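You operate a simulated robot arm through the tools that you are given. There is no shell and no other tool.

The job below is to be done with a simulated robot arm. You get a single attempt, and the scene is never put back.

## Task
Move the spoon divider from the end slot to the spoon slot and put the pale filter away.
Fine: pull the cabinet drawer out to its stop; filter into the filter cell; drawer shut again.

Only the result counts: the job must be done as asked and must still hold three seconds after the hand-in. Knocking over, shifting, dropping, spilling or breaking anything else fails it.

## Robot
A 7-joint arm with a two-finger parallel gripper, fixed in place. Base frame: the origin is at the foot of the arm, x ahead of it, y to its left, z up. Units: m, rad, N and s.
Its first joint turns from -2.897 to 2.897 rad. Payload 3.43 kg.
The TCP is the grasp point between the finger pads, 0.03 m short of the fingertips. In the tool frame z runs along the fingers and y along their closing line. Largest opening 0.094 m; finger width 0.028, thickness 0.01; the body of the gripper, 0.05 by 0.096 m, starts 0.055 m behind the TCP.
Orientation is that of the tool frame in the base frame, as a unit quaternion [w, x, y, z]. With the fingers straight down and closing along the base's y, the tool's x points along the base's -x, its y along +y and its z along -z.

## Interface
- The arm moves only by the tool arm_command. Its argument "deltas" is one flat list of numbers, 7 for each row, row after row: the shift along the base's x, y, z in units of 25 mm (1.0 is 25 mm), then the turn, a rotation vector about the base's x, y, z in units of 4 degrees (1.0 is 4 degrees), then the finger opening in m, from 0 to 0.094. In form: [x, y, z, wx, wy, wz, grip, x, y, z, wx, wy, wz, grip, ...]. A call has 1 to 20 rows; each row shifts and turns the commanded pose from where the row before left it. A call with a number of a shift or a turn outside -1 to 1 is refused whole. Rows are played at 5 a second. More than 0.05 m and 0.15 rad between two rows, or a gripper value outside its range, and nothing of the call is played. A pose out of reach is approached as far as the arm can. The call stops where the force on the tool passes 40 N (or 10 N more than at its start, if that is more) or the arm is blocked; 0.2 s more then pass. Each finger travels about 0.045 m/s and halts on what it meets, pressing with about 29 N; the grip force reading is that of the motor and also rises with nothing between the fingers. The clock runs only during rows and for 0.2 s after the last one: add rows that do not move to give the fingers time. It gives the time, the measured TCP pose, the force on the tool (base axes), the opening and the grip force at its end, in the units of the frame above (readings bear some noise), with the torque about the TCP (base axes, N m) and any sound that the robot's microphone picked up.
- Cameras (640 x 400 px; columns grow to the right, rows downward): "scene" is fixed at [0.3987, -0.6519, 1.5038]; the picture's right is [0.99, -0.17, 0.00], its down [-0.09, -0.50, -0.86] and it looks along [0.15, 0.85, -0.51] (base axes); focal length 368 px, centre (320, 200). "wrist" rides on the gripper at [0.076, 0.014, -0.103] in the tool frame; the picture's right is [-0.18, 0.98, 0.00], its down [-0.75, -0.14, -0.64] and it looks along [-0.63, -0.12, 0.77] (tool axes); focal length 243 px, centre (320, 200). There is no depth. A picture from a camera that has moved, and an enlarged one, comes with that camera's place and axes in the base frame and with its lens.
- camera(camera): a new picture of that camera. No time passes.
- close_up(camera, box): a new picture of the part [left, top, right, bottom] of that camera's present view, enlarged. No time passes.
- sign_off(): hands the job in; it is judged then, once.

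Nothing tells you positions but the pictures and the camera data. Unless the task says otherwise, let go and move clear before handing in.

The tools are called after "Emit:" by a JSON object that holds its "api" and its "payload". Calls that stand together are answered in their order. arm_command: Moves the arm, as the interface text tells. Its arguments: {"type":"object","properties":{"deltas":{"type":"array","items":{"type":"number"}}},"required":["deltas"]} The other tools are called the same way: camera (camera) takes a picture; close_up (camera, box) takes an enlarged picture of a part of a camera's view; sign_off () hands the job in.

At the start:

```text
time: 0.0
ee_pos: [0.4872, 0.4536, 1.0975]
tcp_rot: [0.0, -0.002, 1.0, 0.0]
ft_force: [0.3, -0.5, 0.2]
torque: [-0.01, 0.0, -0.01]
grip_width: 0.0939
grip_force: 0.1
```

scene: 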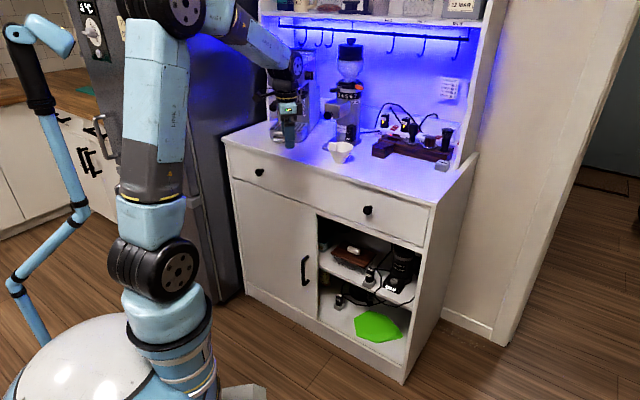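
wrist: 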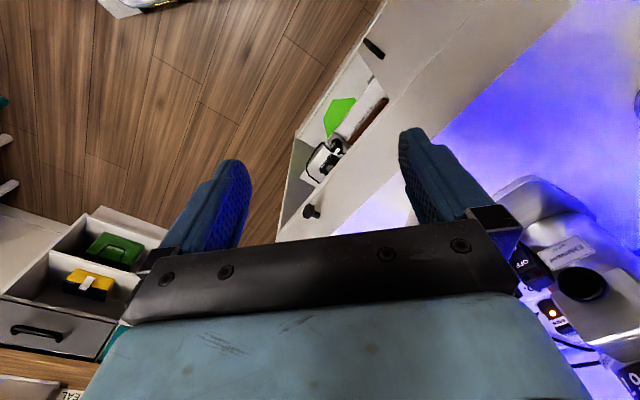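

I see a coffee cabinet with two drawer knobs, a white cone-shaped filter on the counter, and some machines. I'll take close-ups before moving anything.

Emit:
{"api": "close_up", "payload": {"camera": "scene", "box": [220, 80, 480, 240]}}

Emit:
{"api": "close_up", "payload": {"camera": "scene", "box": [360, 60, 480, 180]}}

Emit:
{"api": "close_up", "payload": {"camera": "scene", "box": [300, 200, 460, 380]}}

Emit:
{"api": "close_up", "payload": {"camera": "wrist", "box": [0, 180, 200, 400]}}

```text
2.46 times, centred on (350, 160) of scene
camera zoom: at [0.3987, -0.6519, 1.5038], right [0.99, -0.17, 0.0], down [-0.09, -0.5, -0.86], along [0.15, 0.85, -0.51], focal length 906 px, centre (246, 298)
```

zoom: 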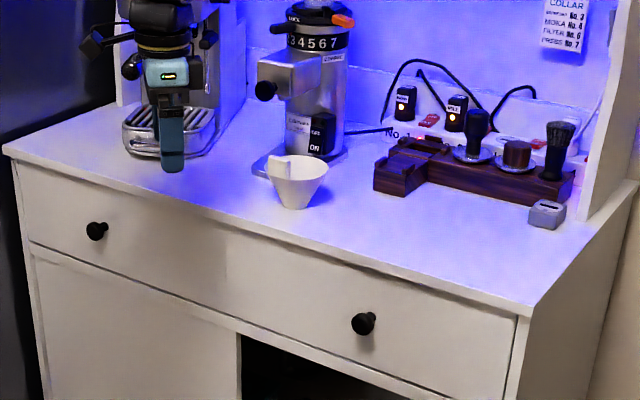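

```text
3.33 times, centred on (420, 120) of scene
camera zoom: at [0.3987, -0.6519, 1.5038], right [0.99, -0.17, 0.0], down [-0.09, -0.5, -0.86], along [0.15, 0.85, -0.51], focal length 1227 px, centre (-13, 467)
```

zoom: 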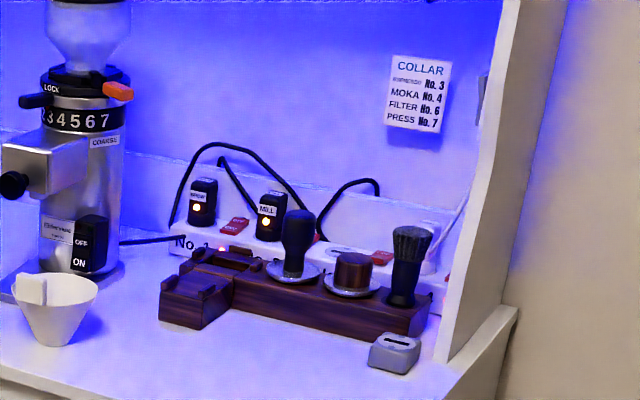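

```text
2.22 times, centred on (380, 290) of scene
camera zoom: at [0.3987, -0.6519, 1.5038], right [0.99, -0.17, 0.0], down [-0.09, -0.5, -0.86], along [0.15, 0.85, -0.51], focal length 818 px, centre (187, 0)
```

zoom: 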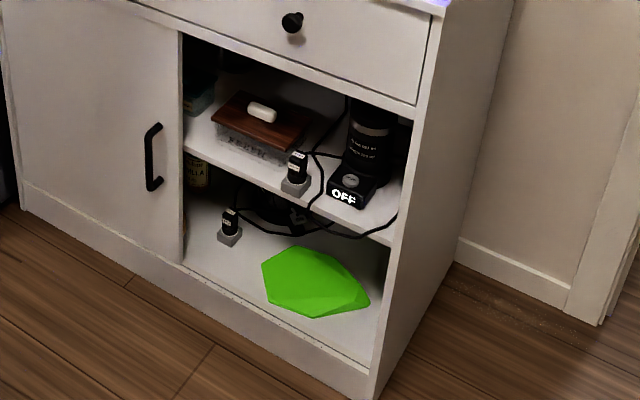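

```text
1.82 times, centred on (100, 290) of wrist
camera zoom: at [0.4126, 0.4671, 1.2002], right [0.18, 0.98, 0.0], down [0.75, -0.14, 0.64], along [0.63, -0.12, -0.77], focal length 441 px, centre (720, 36)
```

zoom: 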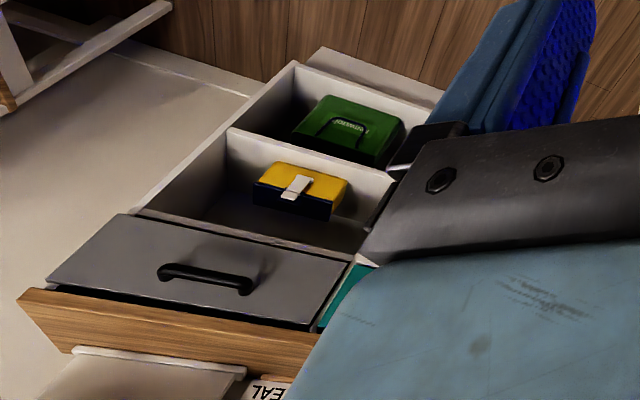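

The filter cone stands on the counter and the cabinet front faces the robot at about 45°. I'll zoom in on the drawer front, the filter and the wrist view to understand the layout.

Emit:
{"api": "close_up", "payload": {"camera": "scene", "box": [220, 130, 320, 210]}}

Emit:
{"api": "close_up", "payload": {"camera": "scene", "box": [310, 160, 440, 250]}}

Emit:
{"api": "close_up", "payload": {"camera": "scene", "box": [310, 120, 380, 180]}}

Emit:
{"api": "close_up", "payload": {"camera": "wrist", "box": [260, 0, 640, 240]}}

```text
5.00 times, centred on (270, 170) of scene
camera zoom: at [0.3987, -0.6519, 1.5038], right [0.99, -0.17, 0.0], down [-0.09, -0.5, -0.86], along [0.15, 0.85, -0.51], focal length 1841 px, centre (570, 350)
```

zoom: 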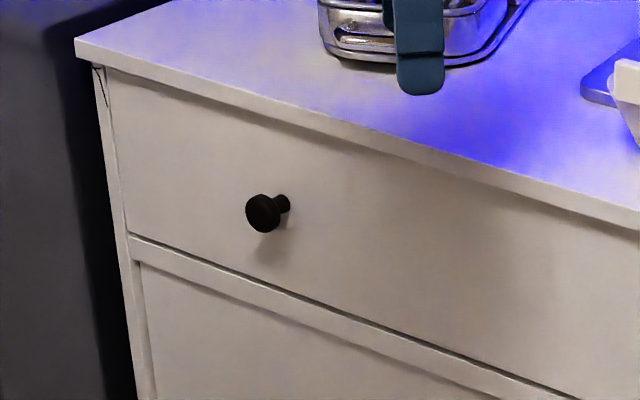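

```text
4.44 times, centred on (375, 205) of scene
camera zoom: at [0.3987, -0.6519, 1.5038], right [0.99, -0.17, 0.0], down [-0.09, -0.5, -0.86], along [0.15, 0.85, -0.51], focal length 1636 px, centre (76, 178)
```

zoom: 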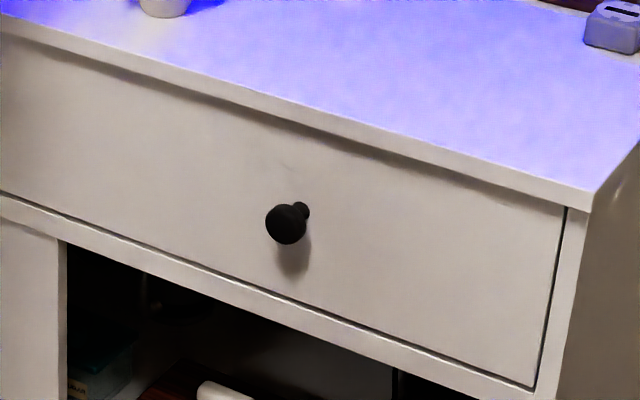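

```text
6.67 times, centred on (345, 150) of scene
camera zoom: at [0.3987, -0.6519, 1.5038], right [0.99, -0.17, 0.0], down [-0.09, -0.5, -0.86], along [0.15, 0.85, -0.51], focal length 2455 px, centre (153, 533)
```

zoom: 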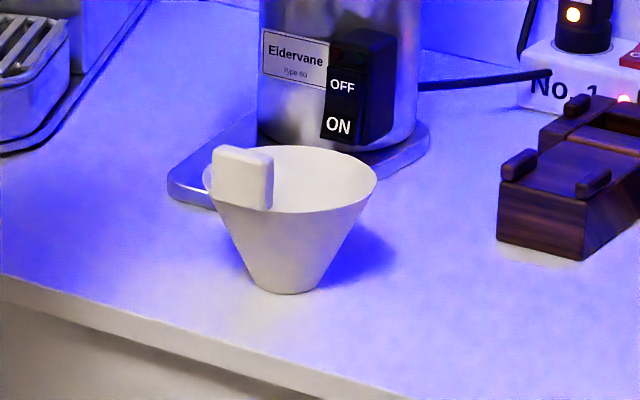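

```text
1.67 times, centred on (450, 120) of wrist
camera zoom: at [0.4126, 0.4671, 1.2002], right [0.18, 0.98, 0.0], down [0.75, -0.14, 0.64], along [0.63, -0.12, -0.77], focal length 404 px, centre (103, 333)
```

zoom: 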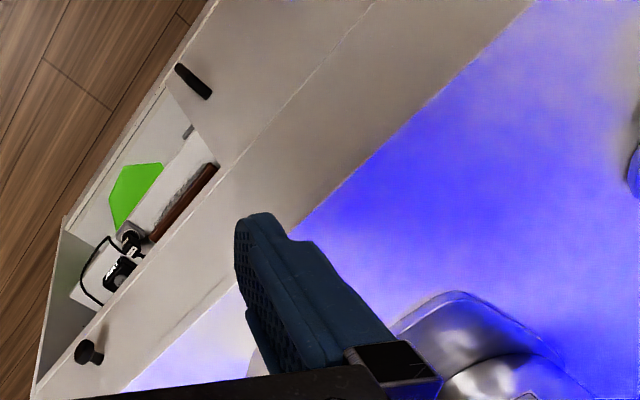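

It is one wide drawer with two knobs. By triangulation the right knob is near (0.75, 0.39, 0.825), the countertop is at about z 0.92, and the front faces the robot along 45°. I'll yaw the tool 45° to square it with the cabinet, then look.

Emit:
{"api": "arm_command", "payload": {"deltas": [0, 0, 0, 0, 0, 1, 0.094, 0, 0, 0, 0, 0, 1, 0.094, 0, 0, 0, 0, 0, 1, 0.094, 0, 0, 0, 0, 0, 1, 0.094, 0, 0, 0, 0, 0, 1, 0.094, 0, 0, 0, 0, 0, 1, 0.094, 0, 0, 0, 0, 0, 1, 0.094, 0, 0, 0, 0, 0, 1, 0.094, 0, 0, 0, 0, 0, 1, 0.094, 0, 0, 0, 0, 0, 1, 0.094, 0, 0, 0, 0, 0, 1, 0.094, 0, 0, 0, 0, 0, 0.25, 0.094, 0, 0, 0, 0, 0, 0, 0.094]}}

Emit:
{"api": "camera", "payload": {"camera": "wrist"}}

Emit:
{"api": "camera", "payload": {"camera": "scene"}}

```text
time: 2.8
ee_pos: [0.4874, 0.4533, 1.0981]
tcp_rot: [0.0, -0.384, 0.923, 0.0]
ft_force: [0.6, -0.6, -0.6]
torque: [-0.01, -0.01, -0.02]
grip_width: 0.0938
grip_force: 0.1
```

```text
taken
camera wrist: at [0.4251, 0.4086, 1.2009], right [-0.57, 0.82, 0.0], down [0.63, 0.43, 0.64], along [0.53, 0.36, -0.77], focal length 243 px, centre (320, 200)
```

wrist: 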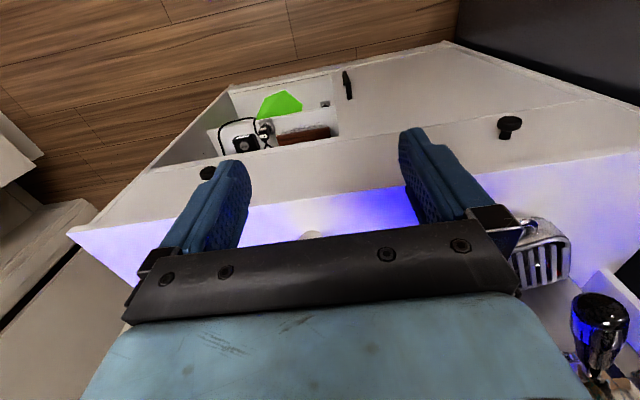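

```text
taken
```

scene: 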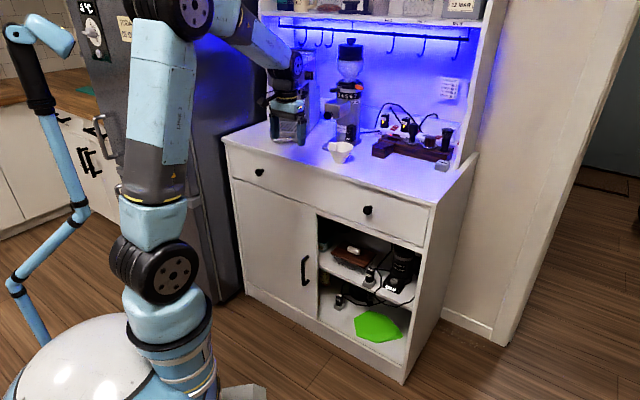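

The tool is now square to the cabinet. Next I'll zoom in on the right knob from both cameras to plan the grasp.

Emit:
{"api": "close_up", "payload": {"camera": "wrist", "box": [180, 150, 240, 195]}}

Emit:
{"api": "close_up", "payload": {"camera": "wrist", "box": [480, 95, 540, 150]}}

Emit:
{"api": "close_up", "payload": {"camera": "scene", "box": [350, 195, 386, 225]}}

Emit:
{"api": "close_up", "payload": {"camera": "wrist", "box": [60, 60, 380, 260]}}

```text
8.89 times, centred on (210, 172) of wrist
camera zoom: at [0.4251, 0.4086, 1.2009], right [-0.57, 0.82, 0.0], down [0.63, 0.43, 0.64], along [0.53, 0.36, -0.77], focal length 2157 px, centre (1298, 444)
```

zoom: 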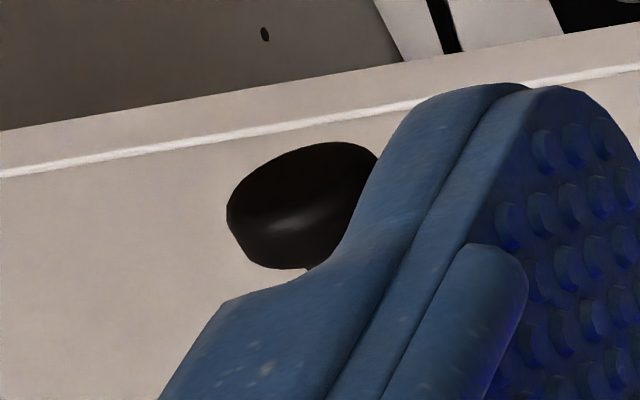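

```text
7.27 times, centred on (510, 122) of wrist
camera zoom: at [0.4251, 0.4086, 1.2009], right [-0.57, 0.82, 0.0], down [0.63, 0.43, 0.64], along [0.53, 0.36, -0.77], focal length 1764 px, centre (-1062, 764)
```

zoom: 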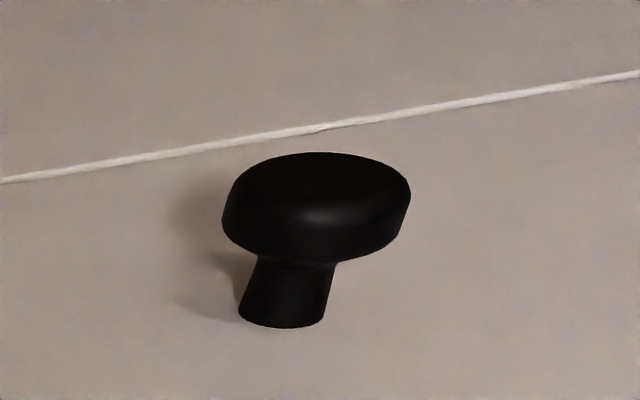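

```text
13.33 times, centred on (368, 210) of scene
camera zoom: at [0.3987, -0.6519, 1.5038], right [0.99, -0.17, 0.0], down [-0.09, -0.5, -0.86], along [0.15, 0.85, -0.51], focal length 4909 px, centre (-320, 67)
```

zoom: 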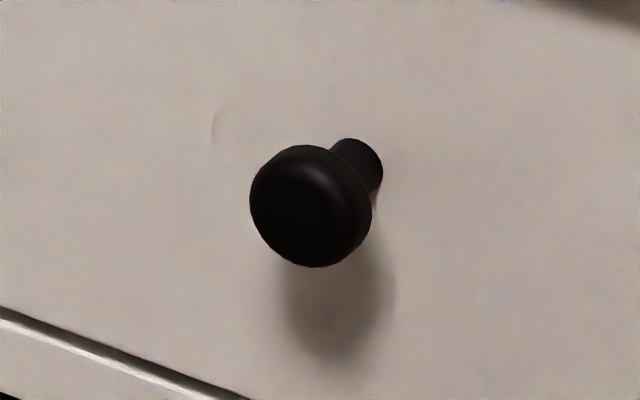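

```text
2.00 times, centred on (220, 160) of wrist
camera zoom: at [0.4251, 0.4086, 1.2009], right [-0.57, 0.82, 0.0], down [0.63, 0.43, 0.64], along [0.53, 0.36, -0.77], focal length 485 px, centre (520, 280)
```

zoom: 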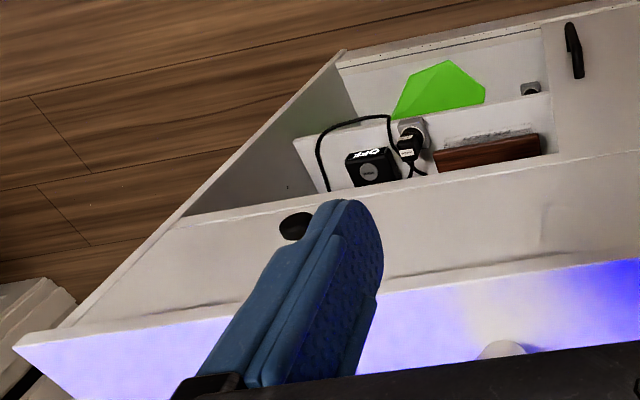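

The right knob head is at about (0.747, 0.380, 0.827) and the drawer face at about u=0.824 m along the 45° heading. I'll move to a pre-grasp pose in front of that knob with a 30° forward tilt.

Emit:
{"api": "arm_command", "payload": {"deltas": [0.955, -0.708, -0.74, 0.663, -0.663, 0, 0.07, 0.955, -0.708, -0.74, 0.663, -0.663, 0, 0.07, 0.955, -0.708, -0.74, 0.663, -0.663, 0, 0.07, 0.955, -0.708, -0.74, 0.663, -0.663, 0, 0.07, 0.955, -0.708, -0.74, 0.663, -0.663, 0, 0.07, 0.955, -0.708, -0.74, 0.663, -0.663, 0, 0.07, 0.955, -0.708, -0.74, 0.663, -0.663, 0, 0.07, 0.955, -0.708, -0.74, 0.663, -0.663, 0, 0.07, 0, 0, 0, 0, 0, 0, 0.07, 0, 0, 0, 0, 0, 0, 0.07]}}

Emit:
{"api": "camera", "payload": {"camera": "wrist"}}

Emit:
{"api": "camera", "payload": {"camera": "scene"}}

```text
time: 5.0
ee_pos: [0.6786, 0.3132, 0.9512]
tcp_rot: [0.239, -0.371, 0.892, 0.1]
ft_force: [0.2, -0.2, -0.5]
torque: [0.01, 0.01, 0.01]
grip_width: 0.0702
grip_force: 0.0
```

```text
taken
camera wrist: at [0.5853, 0.2379, 1.0009], right [-0.58, 0.81, 0.09], down [0.33, 0.14, 0.93], along [0.74, 0.57, -0.35], focal length 243 px, centre (320, 200)
```

wrist: 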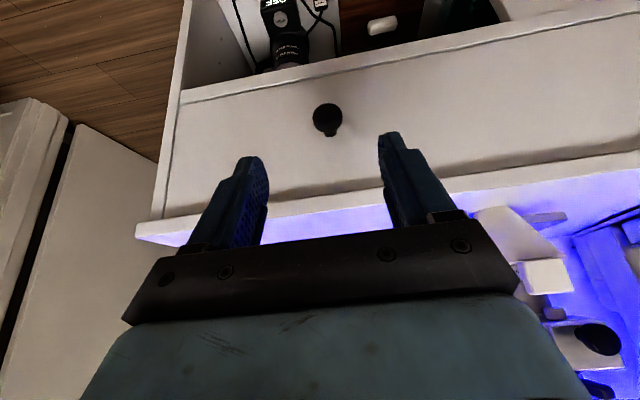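

```text
taken
```

scene: 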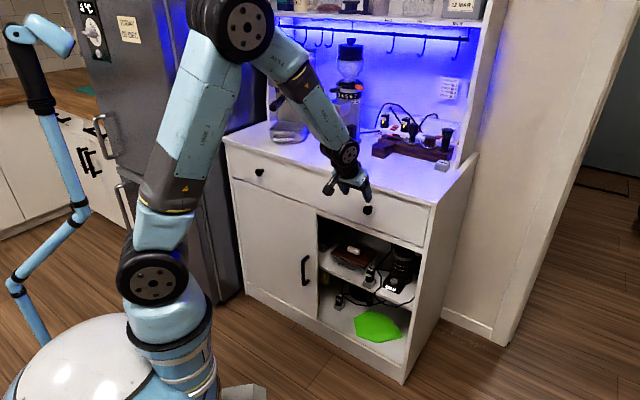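

The new view confirms the knob position. I'll lower the open fingers around the knob head.

Emit:
{"api": "arm_command", "payload": {"deltas": [0.543, 0.527, -0.83, 0, 0, 0, 0.07, 0.543, 0.527, -0.83, 0, 0, 0, 0.07, 0.543, 0.527, -0.83, 0, 0, 0, 0.07, 0.212, 0.212, -0.52, 0, 0, 0, 0.07, 0.212, 0.212, -0.52, 0, 0, 0, 0.07, 0.212, 0.212, -0.52, 0, 0, 0, 0.07, 0.212, 0.212, -0.52, 0, 0, 0, 0.07, 0, 0, 0, 0, 0, 0, 0.07, 0, 0, 0, 0, 0, 0, 0.07]}}

Emit:
{"api": "camera", "payload": {"camera": "wrist"}}

Emit:
{"api": "close_up", "payload": {"camera": "scene", "box": [320, 150, 420, 230]}}

```text
time: 7.0
ee_pos: [0.7428, 0.3737, 0.8354]
tcp_rot: [0.239, -0.37, 0.892, 0.099]
ft_force: [-0.1, -0.5, -0.2]
torque: [0.03, 0.03, -0.02]
grip_width: 0.0702
grip_force: 0.1
```

```text
taken
camera wrist: at [0.6498, 0.2999, 0.8859], right [-0.58, 0.81, 0.09], down [0.33, 0.14, 0.93], along [0.74, 0.57, -0.35], focal length 243 px, centre (320, 200)
```

wrist: 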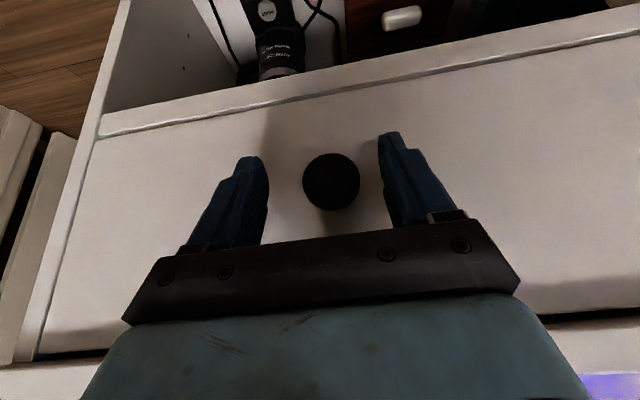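

```text
5.00 times, centred on (370, 190) of scene
camera zoom: at [0.3987, -0.6519, 1.5038], right [0.99, -0.17, 0.0], down [-0.09, -0.5, -0.86], along [0.15, 0.85, -0.51], focal length 1841 px, centre (70, 250)
```

zoom: 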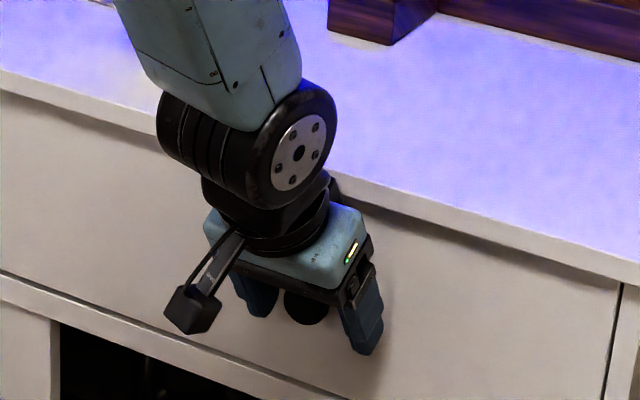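

The knob is centred between the fingers. I'll close on it and check the grip.

Emit:
{"api": "arm_command", "payload": {"deltas": [0, 0, 0, 0, 0, 0, 0.05, 0, 0, 0, 0, 0, 0, 0.035, 0, 0, 0, 0, 0, 0, 0.02, 0, 0, 0, 0, 0, 0, 0.02, 0, 0, 0, 0, 0, 0, 0.02, 0, 0, 0, 0, 0, 0, 0.02]}}

Emit:
{"api": "camera", "payload": {"camera": "wrist"}}

```text
time: 8.4
ee_pos: [0.7404, 0.3763, 0.8356]
tcp_rot: [0.239, -0.371, 0.892, 0.099]
ft_force: [-22.9, 23.5, -3.6]
torque: [-0.06, 0.23, -0.01]
grip_width: 0.0386
grip_force: 16.3
```

```text
taken
camera wrist: at [0.6482, 0.3015, 0.886], right [-0.58, 0.81, 0.09], down [0.34, 0.14, 0.93], along [0.74, 0.58, -0.35], focal length 243 px, centre (320, 200)
```

wrist: 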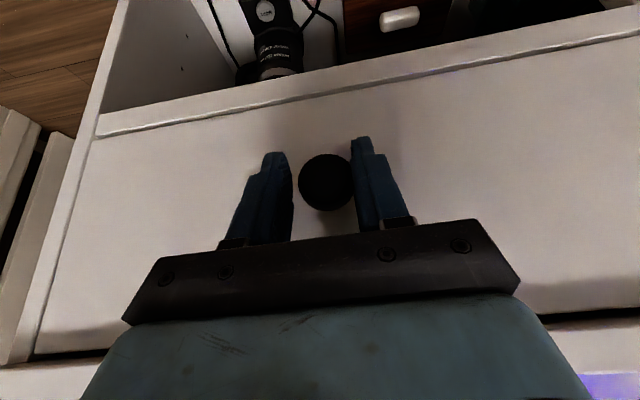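

The left finger touched the knob first and the sideways force shows I'm off by a few millimetres. I'll shift the tool slightly toward the left-hand side (−x, +y) so both fingers close evenly.

Emit:
{"api": "arm_command", "payload": {"deltas": [-0.1, 0.1, 0, 0, 0, 0, 0.02, -0.1, 0.1, 0, 0, 0, 0, 0.02, 0, 0, 0, 0, 0, 0, 0.02, 0, 0, 0, 0, 0, 0, 0.02]}}

Emit:
{"api": "close_up", "payload": {"camera": "wrist", "box": [200, 100, 440, 260]}}

```text
time: 9.4
ee_pos: [0.7387, 0.3777, 0.8347]
tcp_rot: [0.239, -0.37, 0.893, 0.099]
ft_force: [-6.0, 5.9, -9.5]
torque: [-0.25, -0.23, 0.15]
grip_width: 0.0316
grip_force: 44.9
```

```text
2.50 times, centred on (320, 180) of wrist
camera zoom: at [0.6455, 0.3042, 0.886], right [-0.58, 0.81, 0.09], down [0.33, 0.14, 0.93], along [0.74, 0.57, -0.35], focal length 606 px, centre (320, 250)
```

zoom: 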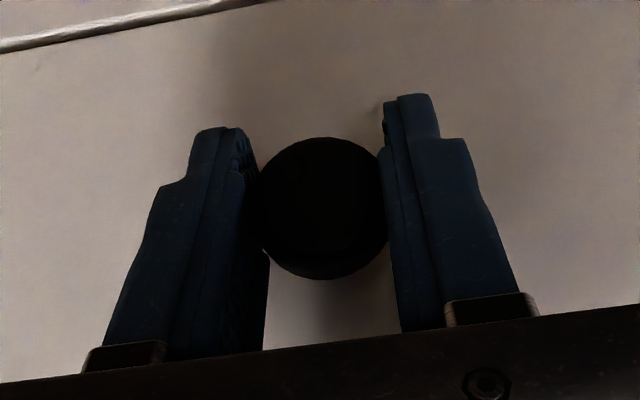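

The knob is gripped at a width of 0.0316 m. I'll start pulling the drawer straight out toward the robot.

Emit:
{"api": "arm_command", "payload": {"deltas": [-0.2, -0.2, 0, 0, 0, 0, 0.02, -0.3, -0.3, 0, 0, 0, 0, 0.02, -0.3, -0.3, 0, 0, 0, 0, 0.02, -0.3, -0.3, 0, 0, 0, 0, 0.02, -0.3, -0.3, 0, 0, 0, 0, 0.02, 0, 0, 0, 0, 0, 0, 0.02]}}

Emit:
{"api": "camera", "payload": {"camera": "scene"}}

Emit:
{"api": "camera", "payload": {"camera": "wrist"}}

```text
time: 10.8
ee_pos: [0.704, 0.3429, 0.8354]
tcp_rot: [0.239, -0.369, 0.893, 0.099]
ft_force: [11.6, -8.6, -5.5]
torque: [-0.17, -0.19, 0.19]
grip_width: 0.0316
grip_force: 45.1
```

```text
taken
```

scene: 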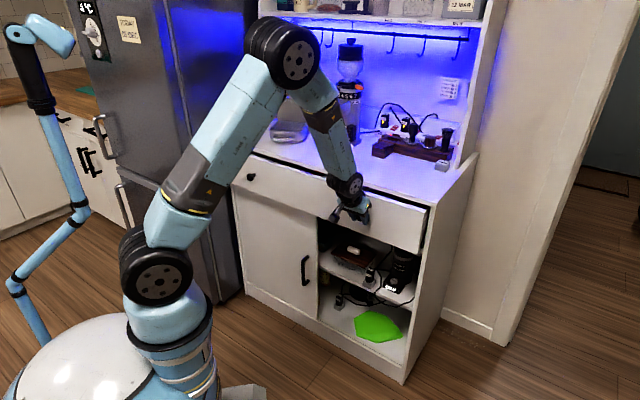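

```text
taken
camera wrist: at [0.6106, 0.2693, 0.8861], right [-0.58, 0.81, 0.09], down [0.34, 0.14, 0.93], along [0.74, 0.57, -0.35], focal length 243 px, centre (320, 200)
```

wrist: 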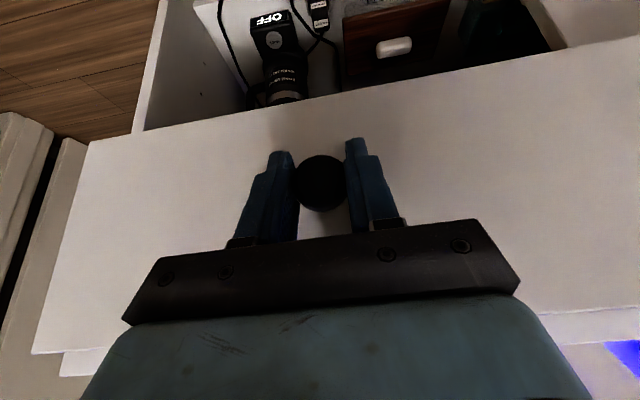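

The drawer is sliding out cleanly, about 5 cm so far. I'll keep pulling.

Emit:
{"api": "arm_command", "payload": {"deltas": [-0.35, -0.35, 0, 0, 0, 0, 0.02, -0.4, -0.4, 0, 0, 0, 0, 0.02, -0.4, -0.4, 0, 0, 0, 0, 0.02, -0.4, -0.4, 0, 0, 0, 0, 0.02, -0.4, -0.4, 0, 0, 0, 0, 0.02, -0.4, -0.4, 0, 0, 0, 0, 0.02, -0.4, -0.4, 0, 0, 0, 0, 0.02, 0, 0, 0, 0, 0, 0, 0.02]}}

Emit:
{"api": "camera", "payload": {"camera": "scene"}}

```text
time: 12.6
ee_pos: [0.6328, 0.2734, 0.8357]
tcp_rot: [0.238, -0.369, 0.893, 0.099]
ft_force: [13.4, -16.3, 0.6]
torque: [0.4, -0.47, 0.11]
grip_width: 0.032
grip_force: 44.8
```

```text
taken
```

scene: 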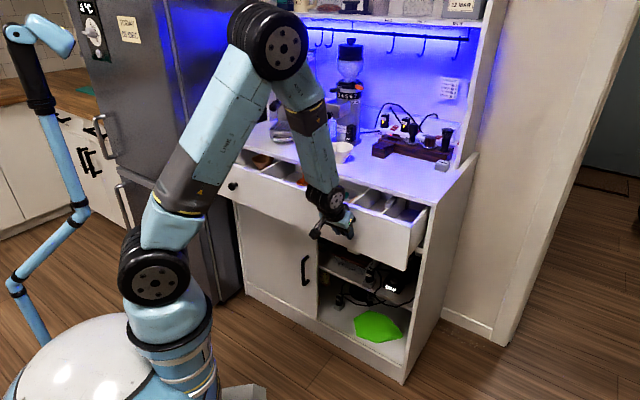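

The drawer is about 15 cm out and its cells are becoming visible. I'll correct a small sideways bias and continue.

Emit:
{"api": "arm_command", "payload": {"deltas": [0.08, -0.08, 0, 0, 0, 0, 0.02, -0.4, -0.41, 0, 0, 0, 0, 0.02, -0.4, -0.41, 0, 0, 0, 0, 0.02, -0.4, -0.41, 0, 0, 0, 0, 0.02, -0.4, -0.41, 0, 0, 0, 0, 0.02, 0, 0, 0, 0, 0, 0, 0.02]}}

Emit:
{"api": "camera", "payload": {"camera": "scene"}}

```text
time: 14.1
ee_pos: [0.5934, 0.2329, 0.8357]
tcp_rot: [0.236, -0.373, 0.892, 0.101]
ft_force: [-6.7, 12.2, -6.2]
torque: [0.17, -0.22, -0.47]
grip_width: 0.0319
grip_force: 44.3
stopped in row 6: the force on the tool passed its limit at 41 N (the readings are from after the stop); the commanded pose is now the measured one
```

```text
taken
```

scene: 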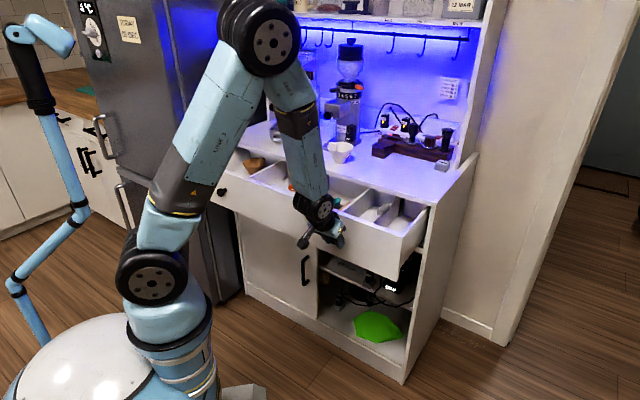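

The pull stopped at about 20.5 cm with 41 N, which may be the drawer's stop. I'll pull gently again to confirm.

Emit:
{"api": "arm_command", "payload": {"deltas": [-0.1, -0.1, 0, 0, 0, 0, 0.02, -0.1, -0.1, 0, 0, 0, 0, 0.02, -0.1, -0.1, 0, 0, 0, 0, 0.02, -0.1, -0.1, 0, 0, 0, 0, 0.02]}}

Emit:
{"api": "close_up", "payload": {"camera": "scene", "box": [200, 120, 460, 290]}}

```text
time: 15.1
ee_pos: [0.5839, 0.2216, 0.8356]
tcp_rot: [0.238, -0.37, 0.893, 0.099]
ft_force: [-19.4, 23.7, -11.5]
torque: [0.82, -0.63, -0.15]
grip_width: 0.0321
grip_force: 45.5
```

```text
2.35 times, centred on (330, 205) of scene
camera zoom: at [0.3987, -0.6519, 1.5038], right [0.99, -0.17, 0.0], down [-0.09, -0.5, -0.86], along [0.15, 0.85, -0.51], focal length 866 px, centre (296, 188)
```

zoom: 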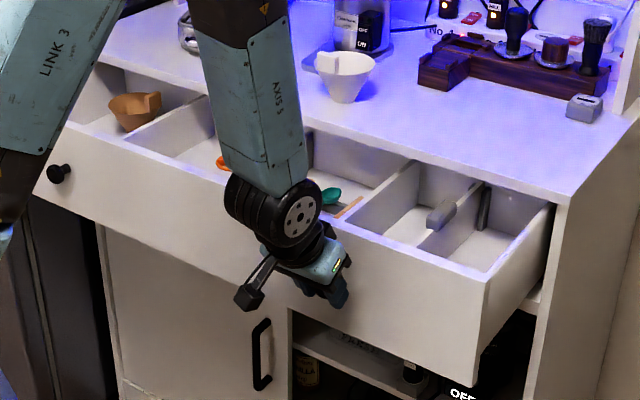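

It moved further, so that wasn't the stop. I can now see cells holding a tan filter, spoons and a grey-handled divider. I'll relieve the side load and keep pulling slowly.

Emit:
{"api": "arm_command", "payload": {"deltas": [-0.06, 0.06, 0, 0, 0, 0, 0.02, -0.2, -0.2, 0, 0, 0, 0, 0.02, -0.2, -0.2, 0, 0, 0, 0, 0.02, -0.2, -0.2, 0, 0, 0, 0, 0.02, -0.2, -0.2, 0, 0, 0, 0, 0.02, 0, 0, 0, 0, 0, 0, 0.02]}}

```text
time: 16.5
ee_pos: [0.5641, 0.2033, 0.8374]
tcp_rot: [0.237, -0.371, 0.892, 0.099]
ft_force: [-3.5, 5.1, -27.2]
torque: [-0.52, 0.32, -0.1]
grip_width: 0.0317
grip_force: 45.1
```

Now 24.7 cm out, with a slight vertical load. I'll lower the command a touch and continue.

Emit:
{"api": "arm_command", "payload": {"deltas": [0, 0, -0.1, 0, 0, 0, 0.02, -0.2, -0.2, 0, 0, 0, 0, 0.02, -0.2, -0.2, 0, 0, 0, 0, 0.02, -0.2, -0.2, 0, 0, 0, 0, 0.02, -0.2, -0.2, 0, 0, 0, 0, 0.02, 0, 0, 0, 0, 0, 0, 0.02]}}

Emit:
{"api": "close_up", "payload": {"camera": "scene", "box": [200, 120, 460, 290]}}

```text
time: 17.4
ee_pos: [0.5617, 0.2014, 0.8358]
tcp_rot: [0.237, -0.374, 0.891, 0.101]
ft_force: [-9.5, 4.2, 7.0]
torque: [0.04, 0.08, -0.58]
grip_width: 0.0319
grip_force: 44.8
out of reach, approached as far as the arm can: row 2, 3, 4
stopped in row 4: the force on the tool passed its limit at 44 N (the readings are from after the stop); the commanded pose is now the measured one
```

```text
2.35 times, centred on (330, 205) of scene
camera zoom: at [0.3987, -0.6519, 1.5038], right [0.99, -0.17, 0.0], down [-0.09, -0.5, -0.86], along [0.15, 0.85, -0.51], focal length 866 px, centre (296, 188)
```

zoom: 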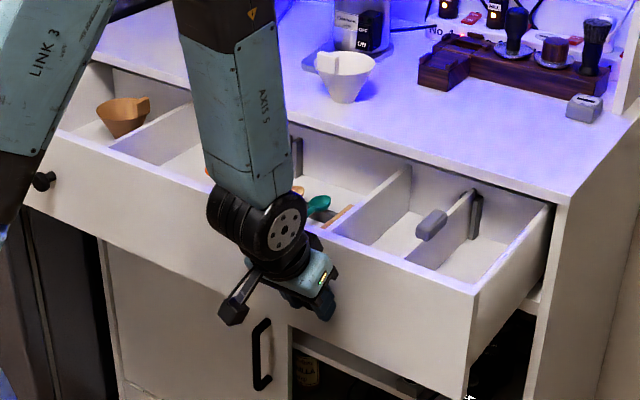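

The drawer is about 25 cm out, and the arm has hit its inner reach limit because of the forward tilt. I'll release, lift straight up, turn the tool vertical and look into the drawer.

Emit:
{"api": "arm_command", "payload": {"deltas": [0, 0, 0, 0, 0, 0, 0.05, 0, 0, 0, 0, 0, 0, 0.07, 0, 0, 0, 0, 0, 0, 0.07, 0, 0, 0, 0, 0, 0, 0.07]}}

Emit:
{"api": "camera", "payload": {"camera": "wrist"}}

```text
time: 18.4
ee_pos: [0.5634, 0.2017, 0.8348]
tcp_rot: [0.237, -0.373, 0.891, 0.101]
ft_force: [0.3, -0.5, -1.0]
torque: [-0.02, -0.02, 0.03]
grip_width: 0.0701
grip_force: 0.1
```

```text
taken
camera wrist: at [0.4713, 0.1267, 0.8859], right [-0.59, 0.8, 0.09], down [0.34, 0.14, 0.93], along [0.73, 0.58, -0.35], focal length 243 px, centre (320, 200)
```

wrist: 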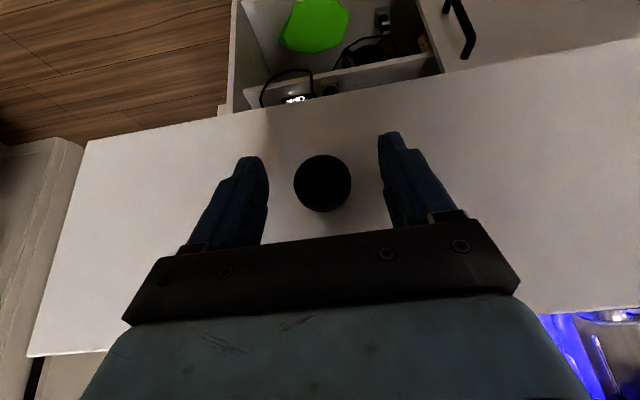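

Released cleanly, with the knob centred between the fingers. I'll lift straight up and turn the tool vertical.

Emit:
{"api": "arm_command", "payload": {"deltas": [0, 0, 0.8, 0, 0, 0, 0.07, 0, 0, 1, 0, 0, 0, 0.07, 0, 0, 1, -0.663, 0.663, 0, 0.07, 0, 0, 1, -0.663, 0.663, 0, 0.07, 0, 0, 1, -0.663, 0.663, 0, 0.07, 0, 0, 1, -0.663, 0.663, 0, 0.07, 0, 0, 1, -0.663, 0.663, 0, 0.07, 0, 0, 1, -0.663, 0.663, 0, 0.07, 0, 0, 1, -0.663, 0.663, 0, 0.07, 0, 0, 1, -0.663, 0.663, 0, 0.07, 0, 0, 0, 0, 0, 0, 0.07]}}

Emit:
{"api": "camera", "payload": {"camera": "wrist"}}

Emit:
{"api": "camera", "payload": {"camera": "scene"}}

```text
time: 20.8
ee_pos: [0.5642, 0.1998, 1.0806]
tcp_rot: [-0.003, -0.387, 0.922, 0.002]
ft_force: [0.3, -0.8, -0.5]
torque: [0.0, -0.02, -0.01]
grip_width: 0.0701
grip_force: 0.1
```

```text
taken
camera wrist: at [0.4997, 0.1543, 1.1834], right [-0.57, 0.82, 0.01], down [0.63, 0.44, 0.64], along [0.52, 0.37, -0.77], focal length 243 px, centre (320, 200)
```

wrist: 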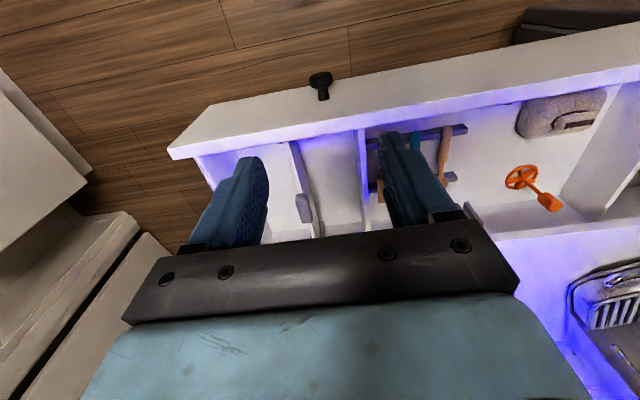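

```text
taken
```

scene: 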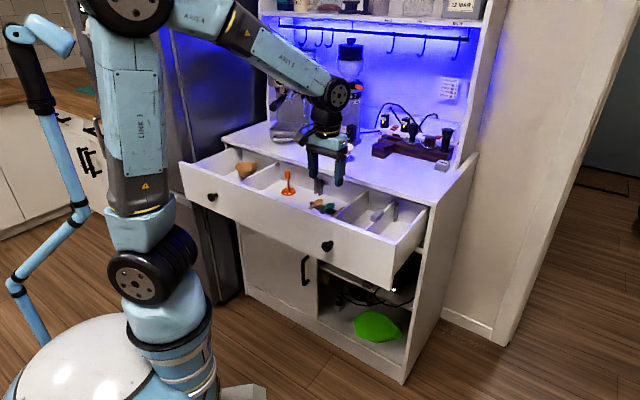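

Now the drawer interior is visible. I'll zoom in from both cameras.

Emit:
{"api": "close_up", "payload": {"camera": "scene", "box": [180, 130, 320, 230]}}

Emit:
{"api": "close_up", "payload": {"camera": "scene", "box": [290, 160, 440, 265]}}

Emit:
{"api": "close_up", "payload": {"camera": "wrist", "box": [160, 60, 640, 260]}}

```text
4.00 times, centred on (250, 180) of scene
camera zoom: at [0.3987, -0.6519, 1.5038], right [0.99, -0.17, 0.0], down [-0.09, -0.5, -0.86], along [0.15, 0.85, -0.51], focal length 1473 px, centre (600, 280)
```

zoom: 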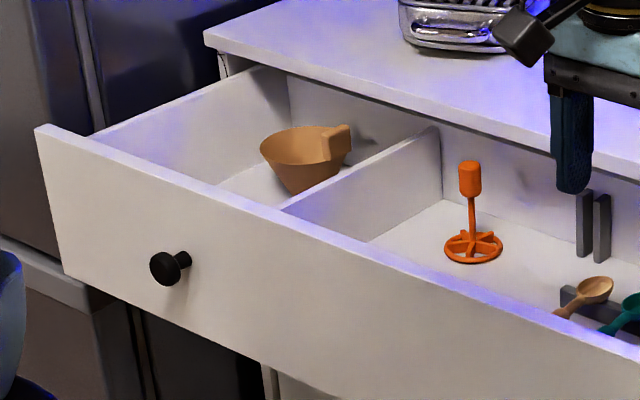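

```text
3.81 times, centred on (365, 212) of scene
camera zoom: at [0.3987, -0.6519, 1.5038], right [0.99, -0.17, 0.0], down [-0.09, -0.5, -0.86], along [0.15, 0.85, -0.51], focal length 1403 px, centre (149, 152)
```

zoom: 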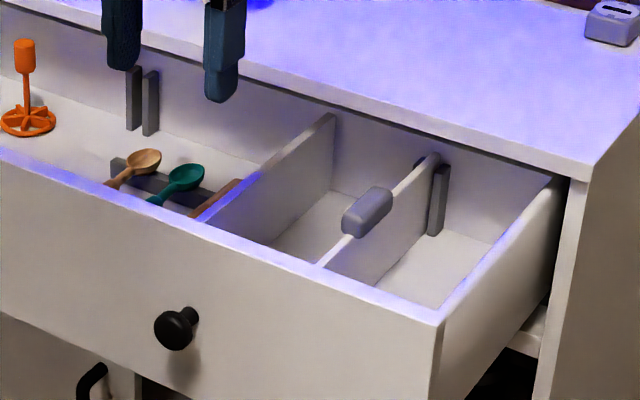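

```text
1.33 times, centred on (400, 160) of wrist
camera zoom: at [0.4997, 0.1543, 1.1834], right [-0.57, 0.82, 0.01], down [0.63, 0.44, 0.64], along [0.52, 0.37, -0.77], focal length 324 px, centre (213, 253)
```

zoom: 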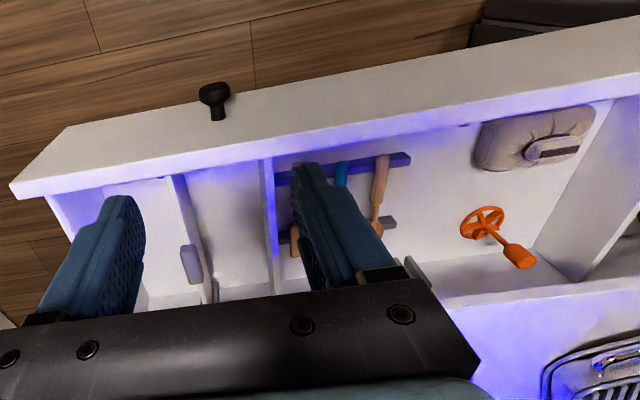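

The layout is clear. The left cell already holds a tan filter, which suggests it's the filter cell. The middle cell has a frother, a cushion, spoons and an empty pair of rails. On the right, the grey-handled divider sits in the end rails. I'll re-grip the knob with a vertical tool and check that the drawer is fully at its stop.

Emit:
{"api": "arm_command", "payload": {"deltas": [0.06, 0.156, -1, 0, 0, 0, 0.07, 0, 0, -1, 0, 0, 0, 0.07, 0, 0, -1, 0, 0, 0, 0.07, 0, 0, -1, 0, 0, 0, 0.07, 0, 0, -1, 0, 0, 0, 0.07, 0, 0, -1, 0, 0, 0, 0.07, 0, 0, -0.8, 0, 0, 0, 0.07, 0, 0, -0.7, 0, 0, 0, 0.07, 0, 0, -0.7, 0, 0, 0, 0.07, 0, 0, -0.7, 0, 0, 0, 0.07, 0, 0, -0.7, 0, 0, 0, 0.07, 0, 0, 0, 0, 0, 0, 0.07, 0, 0, 0, 0, 0, 0, 0.07]}}

Emit:
{"api": "camera", "payload": {"camera": "wrist"}}

```text
time: 23.2
ee_pos: [0.5666, 0.2069, 0.848]
tcp_rot: [0.002, -0.386, 0.922, 0.002]
ft_force: [-1.2, 0.7, 5.5]
torque: [-0.04, -0.28, 0.11]
grip_width: 0.07
grip_force: 0.0
stopped in row 11: the force on the tool passed its limit at 62 N (the readings are from after the stop); the commanded pose is now the measured one
```

```text
taken
camera wrist: at [0.5028, 0.1602, 0.9496], right [-0.57, 0.82, 0.01], down [0.63, 0.43, 0.65], along [0.53, 0.37, -0.76], focal length 243 px, centre (320, 200)
```

wrist: 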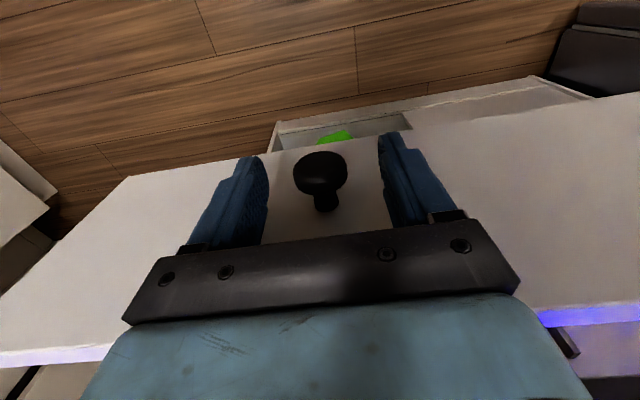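

The gripper body touched the drawer's top edge, so I need a little more clearance. I'll lift slightly, tilt 12° forward, back off, and descend on the knob again.

Emit:
{"api": "arm_command", "payload": {"deltas": [0, 0, 0.5, 0, 0, 0, 0.07, -0.1, -0.1, 0.5, 0.7, -0.7, 0, 0.07, -0.05, -0.12, 0, 0.7, -0.7, 0, 0.07, 0, 0, 0, 0.7, -0.7, 0, 0.07, 0, 0, -0.4, 0, 0, 0, 0.07, 0, 0, -0.4, 0, 0, 0, 0.07, 0, 0, -0.4, 0, 0, 0, 0.07, 0, 0, 0, 0, 0, 0, 0.07]}}

Emit:
{"api": "camera", "payload": {"camera": "wrist"}}

```text
time: 25.0
ee_pos: [0.5627, 0.1995, 0.844]
tcp_rot: [0.097, -0.384, 0.917, 0.042]
ft_force: [0.3, 0.2, -0.9]
torque: [0.02, -0.02, -0.05]
grip_width: 0.0698
grip_force: 0.2
```

```text
taken
camera wrist: at [0.4857, 0.1405, 0.9263], right [-0.57, 0.82, 0.04], down [0.52, 0.33, 0.79], along [0.63, 0.47, -0.62], focal length 243 px, centre (320, 200)
```

wrist: 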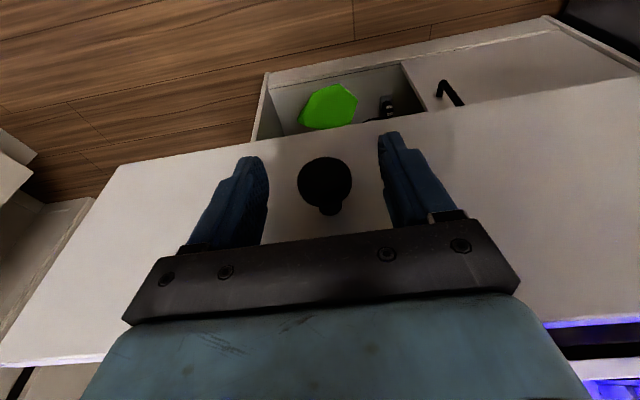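

The fingers now straddle the knob freely. I'll close and pull gently outward to find the stop.

Emit:
{"api": "arm_command", "payload": {"deltas": [0, 0, 0, 0, 0, 0, 0.05, 0, 0, 0, 0, 0, 0, 0.035, 0, 0, 0, 0, 0, 0, 0.02, 0, 0, 0, 0, 0, 0, 0.02, 0, 0, 0, 0, 0, 0, 0.02]}}

```text
time: 26.2
ee_pos: [0.5616, 0.201, 0.8428]
tcp_rot: [0.096, -0.384, 0.917, 0.043]
ft_force: [-14.7, 16.8, -2.2]
torque: [0.55, 0.1, -0.06]
grip_width: 0.0317
grip_force: 44.8
```

Emit:
{"api": "arm_command", "payload": {"deltas": [-0.15, -0.1, 0, 0, 0, 0, 0.02, -0.15, -0.1, 0, 0, 0, 0, 0.02, -0.15, -0.15, 0, 0, 0, 0, 0.02, -0.15, -0.15, 0, 0, 0, 0, 0.02, 0, 0, 0, 0, 0, 0, 0.02]}}

```text
time: 27.4
ee_pos: [0.548, 0.1874, 0.8427]
tcp_rot: [0.097, -0.383, 0.918, 0.043]
ft_force: [6.8, -3.8, -3.6]
torque: [0.68, -0.97, -0.41]
grip_width: 0.0316
grip_force: 44.5
```

The drawer moved another 2 cm, so it wasn't at the stop yet. I'll keep pulling.

Emit:
{"api": "arm_command", "payload": {"deltas": [-0.2, -0.2, 0, 0, 0, 0, 0.02, -0.2, -0.2, 0, 0, 0, 0, 0.02, -0.2, -0.2, 0, 0, 0, 0, 0.02, -0.2, -0.2, 0, 0, 0, 0, 0.02, 0, 0, 0, 0, 0, 0, 0.02]}}

```text
time: 28.6
ee_pos: [0.5261, 0.1673, 0.8428]
tcp_rot: [0.097, -0.383, 0.918, 0.042]
ft_force: [7.0, -6.6, -0.5]
torque: [0.47, -0.6, -0.35]
grip_width: 0.0317
grip_force: 44.9
```

Still sliding, now about 30 cm out. I'll continue in small steps.

Emit:
{"api": "arm_command", "payload": {"deltas": [-0.15, -0.15, 0, 0, 0, 0, 0.02, -0.15, -0.15, 0, 0, 0, 0, 0.02, -0.15, -0.15, 0, 0, 0, 0, 0.02, 0, 0, 0, 0, 0, 0, 0.02]}}

Emit:
{"api": "camera", "payload": {"camera": "scene"}}

```text
time: 29.6
ee_pos: [0.5208, 0.1599, 0.8429]
tcp_rot: [0.096, -0.384, 0.917, 0.043]
ft_force: [9.1, -6.7, -3.4]
torque: [0.13, -0.36, -0.24]
grip_width: 0.0319
grip_force: 45.2
out of reach, approached as far as the arm can: row 3
```

```text
taken
```

scene: 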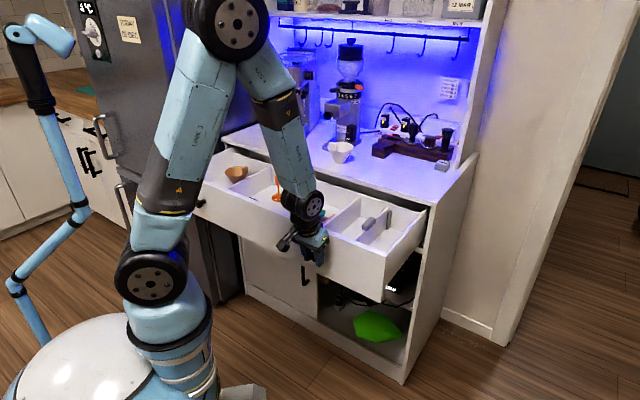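

About 31 cm out, and I've reached the arm's inner limit with this grip. I'll release, lift, and look to see where the drawer stands. I can then pull from inside the front panel to test the stop.

Emit:
{"api": "arm_command", "payload": {"deltas": [0, 0, 0, 0, 0, 0, 0.05, 0, 0, 0, 0, 0, 0, 0.07, 0, 0, 0, 0, 0, 0, 0.07, 0, 0, 0.5, 0, 0, 0, 0.07, 0, 0, 1, 0, 0, 0, 0.07, 0, 0, 1, -0.7, 0.7, 0, 0.07, 0, 0, 1, -0.7, 0.7, 0, 0.07, 0, 0, 1, -0.7, 0.7, 0, 0.07, 0, 0, 1, 0, 0, 0, 0.07, 0, 0, 1, 0, 0, 0, 0.07, 0, 0, 1, 0, 0, 0, 0.07, 0, 0, 1, 0, 0, 0, 0.07, 0, 0, 0, 0, 0, 0, 0.07]}}

Emit:
{"api": "camera", "payload": {"camera": "wrist"}}

Emit:
{"api": "camera", "payload": {"camera": "scene"}}

```text
time: 32.4
ee_pos: [0.5196, 0.1607, 1.0541]
tcp_rot: [0.002, -0.386, 0.922, 0.003]
ft_force: [0.4, 0.3, -0.7]
torque: [-0.01, 0.0, -0.05]
grip_width: 0.0698
grip_force: 0.0
```

```text
taken
camera wrist: at [0.4568, 0.1148, 1.1563], right [-0.57, 0.82, 0.01], down [0.63, 0.43, 0.65], along [0.53, 0.37, -0.76], focal length 243 px, centre (320, 200)
```

wrist: 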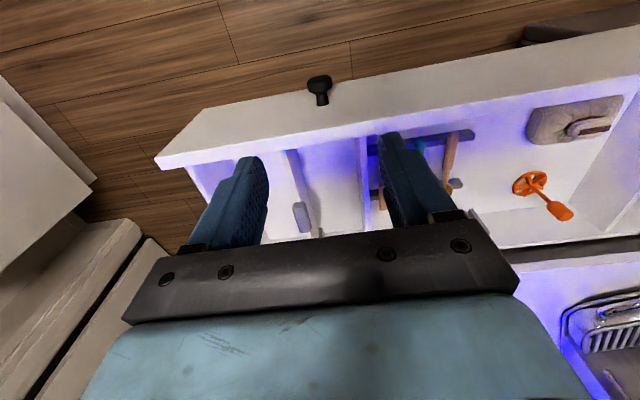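

```text
taken
```

scene: 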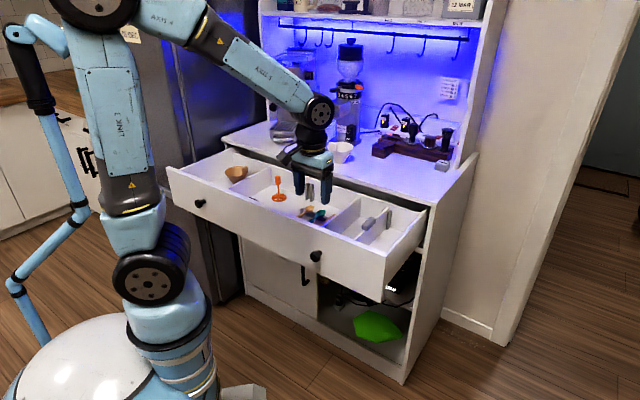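

Emit:
{"api": "close_up", "payload": {"camera": "scene", "box": [160, 130, 300, 230]}}

Emit:
{"api": "close_up", "payload": {"camera": "scene", "box": [260, 150, 360, 230]}}

Emit:
{"api": "close_up", "payload": {"camera": "scene", "box": [330, 180, 430, 260]}}

Emit:
{"api": "close_up", "payload": {"camera": "wrist", "box": [340, 60, 640, 260]}}

```text
4.00 times, centred on (230, 180) of scene
camera zoom: at [0.3987, -0.6519, 1.5038], right [0.99, -0.17, 0.0], down [-0.09, -0.5, -0.86], along [0.15, 0.85, -0.51], focal length 1473 px, centre (680, 280)
```

zoom: 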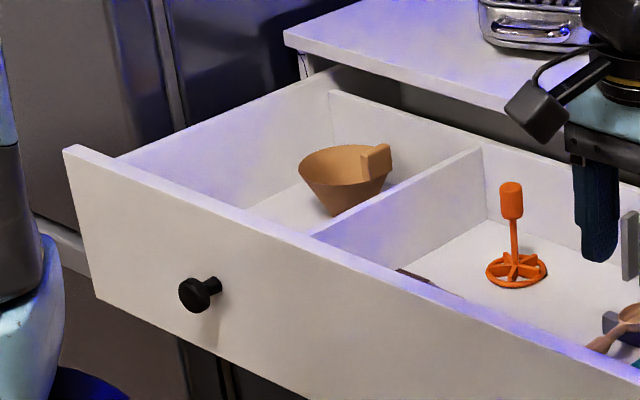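

```text
5.00 times, centred on (310, 190) of scene
camera zoom: at [0.3987, -0.6519, 1.5038], right [0.99, -0.17, 0.0], down [-0.09, -0.5, -0.86], along [0.15, 0.85, -0.51], focal length 1841 px, centre (370, 250)
```

zoom: 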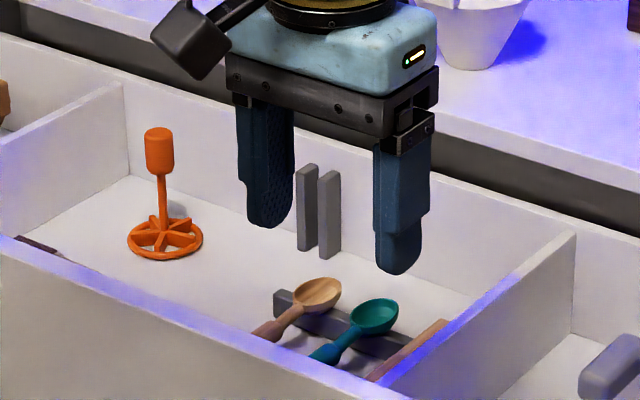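

```text
5.00 times, centred on (380, 220) of scene
camera zoom: at [0.3987, -0.6519, 1.5038], right [0.99, -0.17, 0.0], down [-0.09, -0.5, -0.86], along [0.15, 0.85, -0.51], focal length 1841 px, centre (20, 100)
```

zoom: 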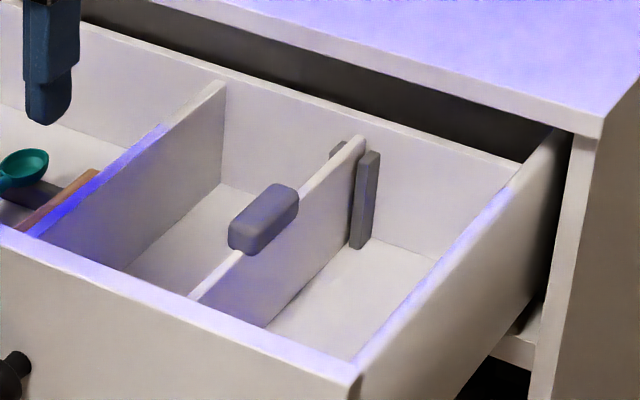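

```text
2.00 times, centred on (490, 160) of wrist
camera zoom: at [0.4568, 0.1148, 1.1563], right [-0.57, 0.82, 0.01], down [0.63, 0.43, 0.65], along [0.53, 0.37, -0.76], focal length 485 px, centre (-20, 280)
```

zoom: 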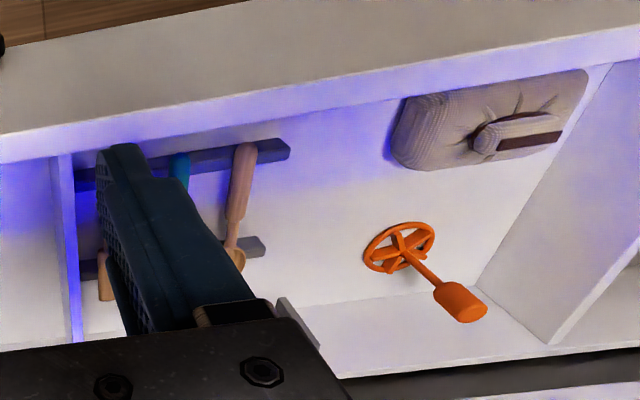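

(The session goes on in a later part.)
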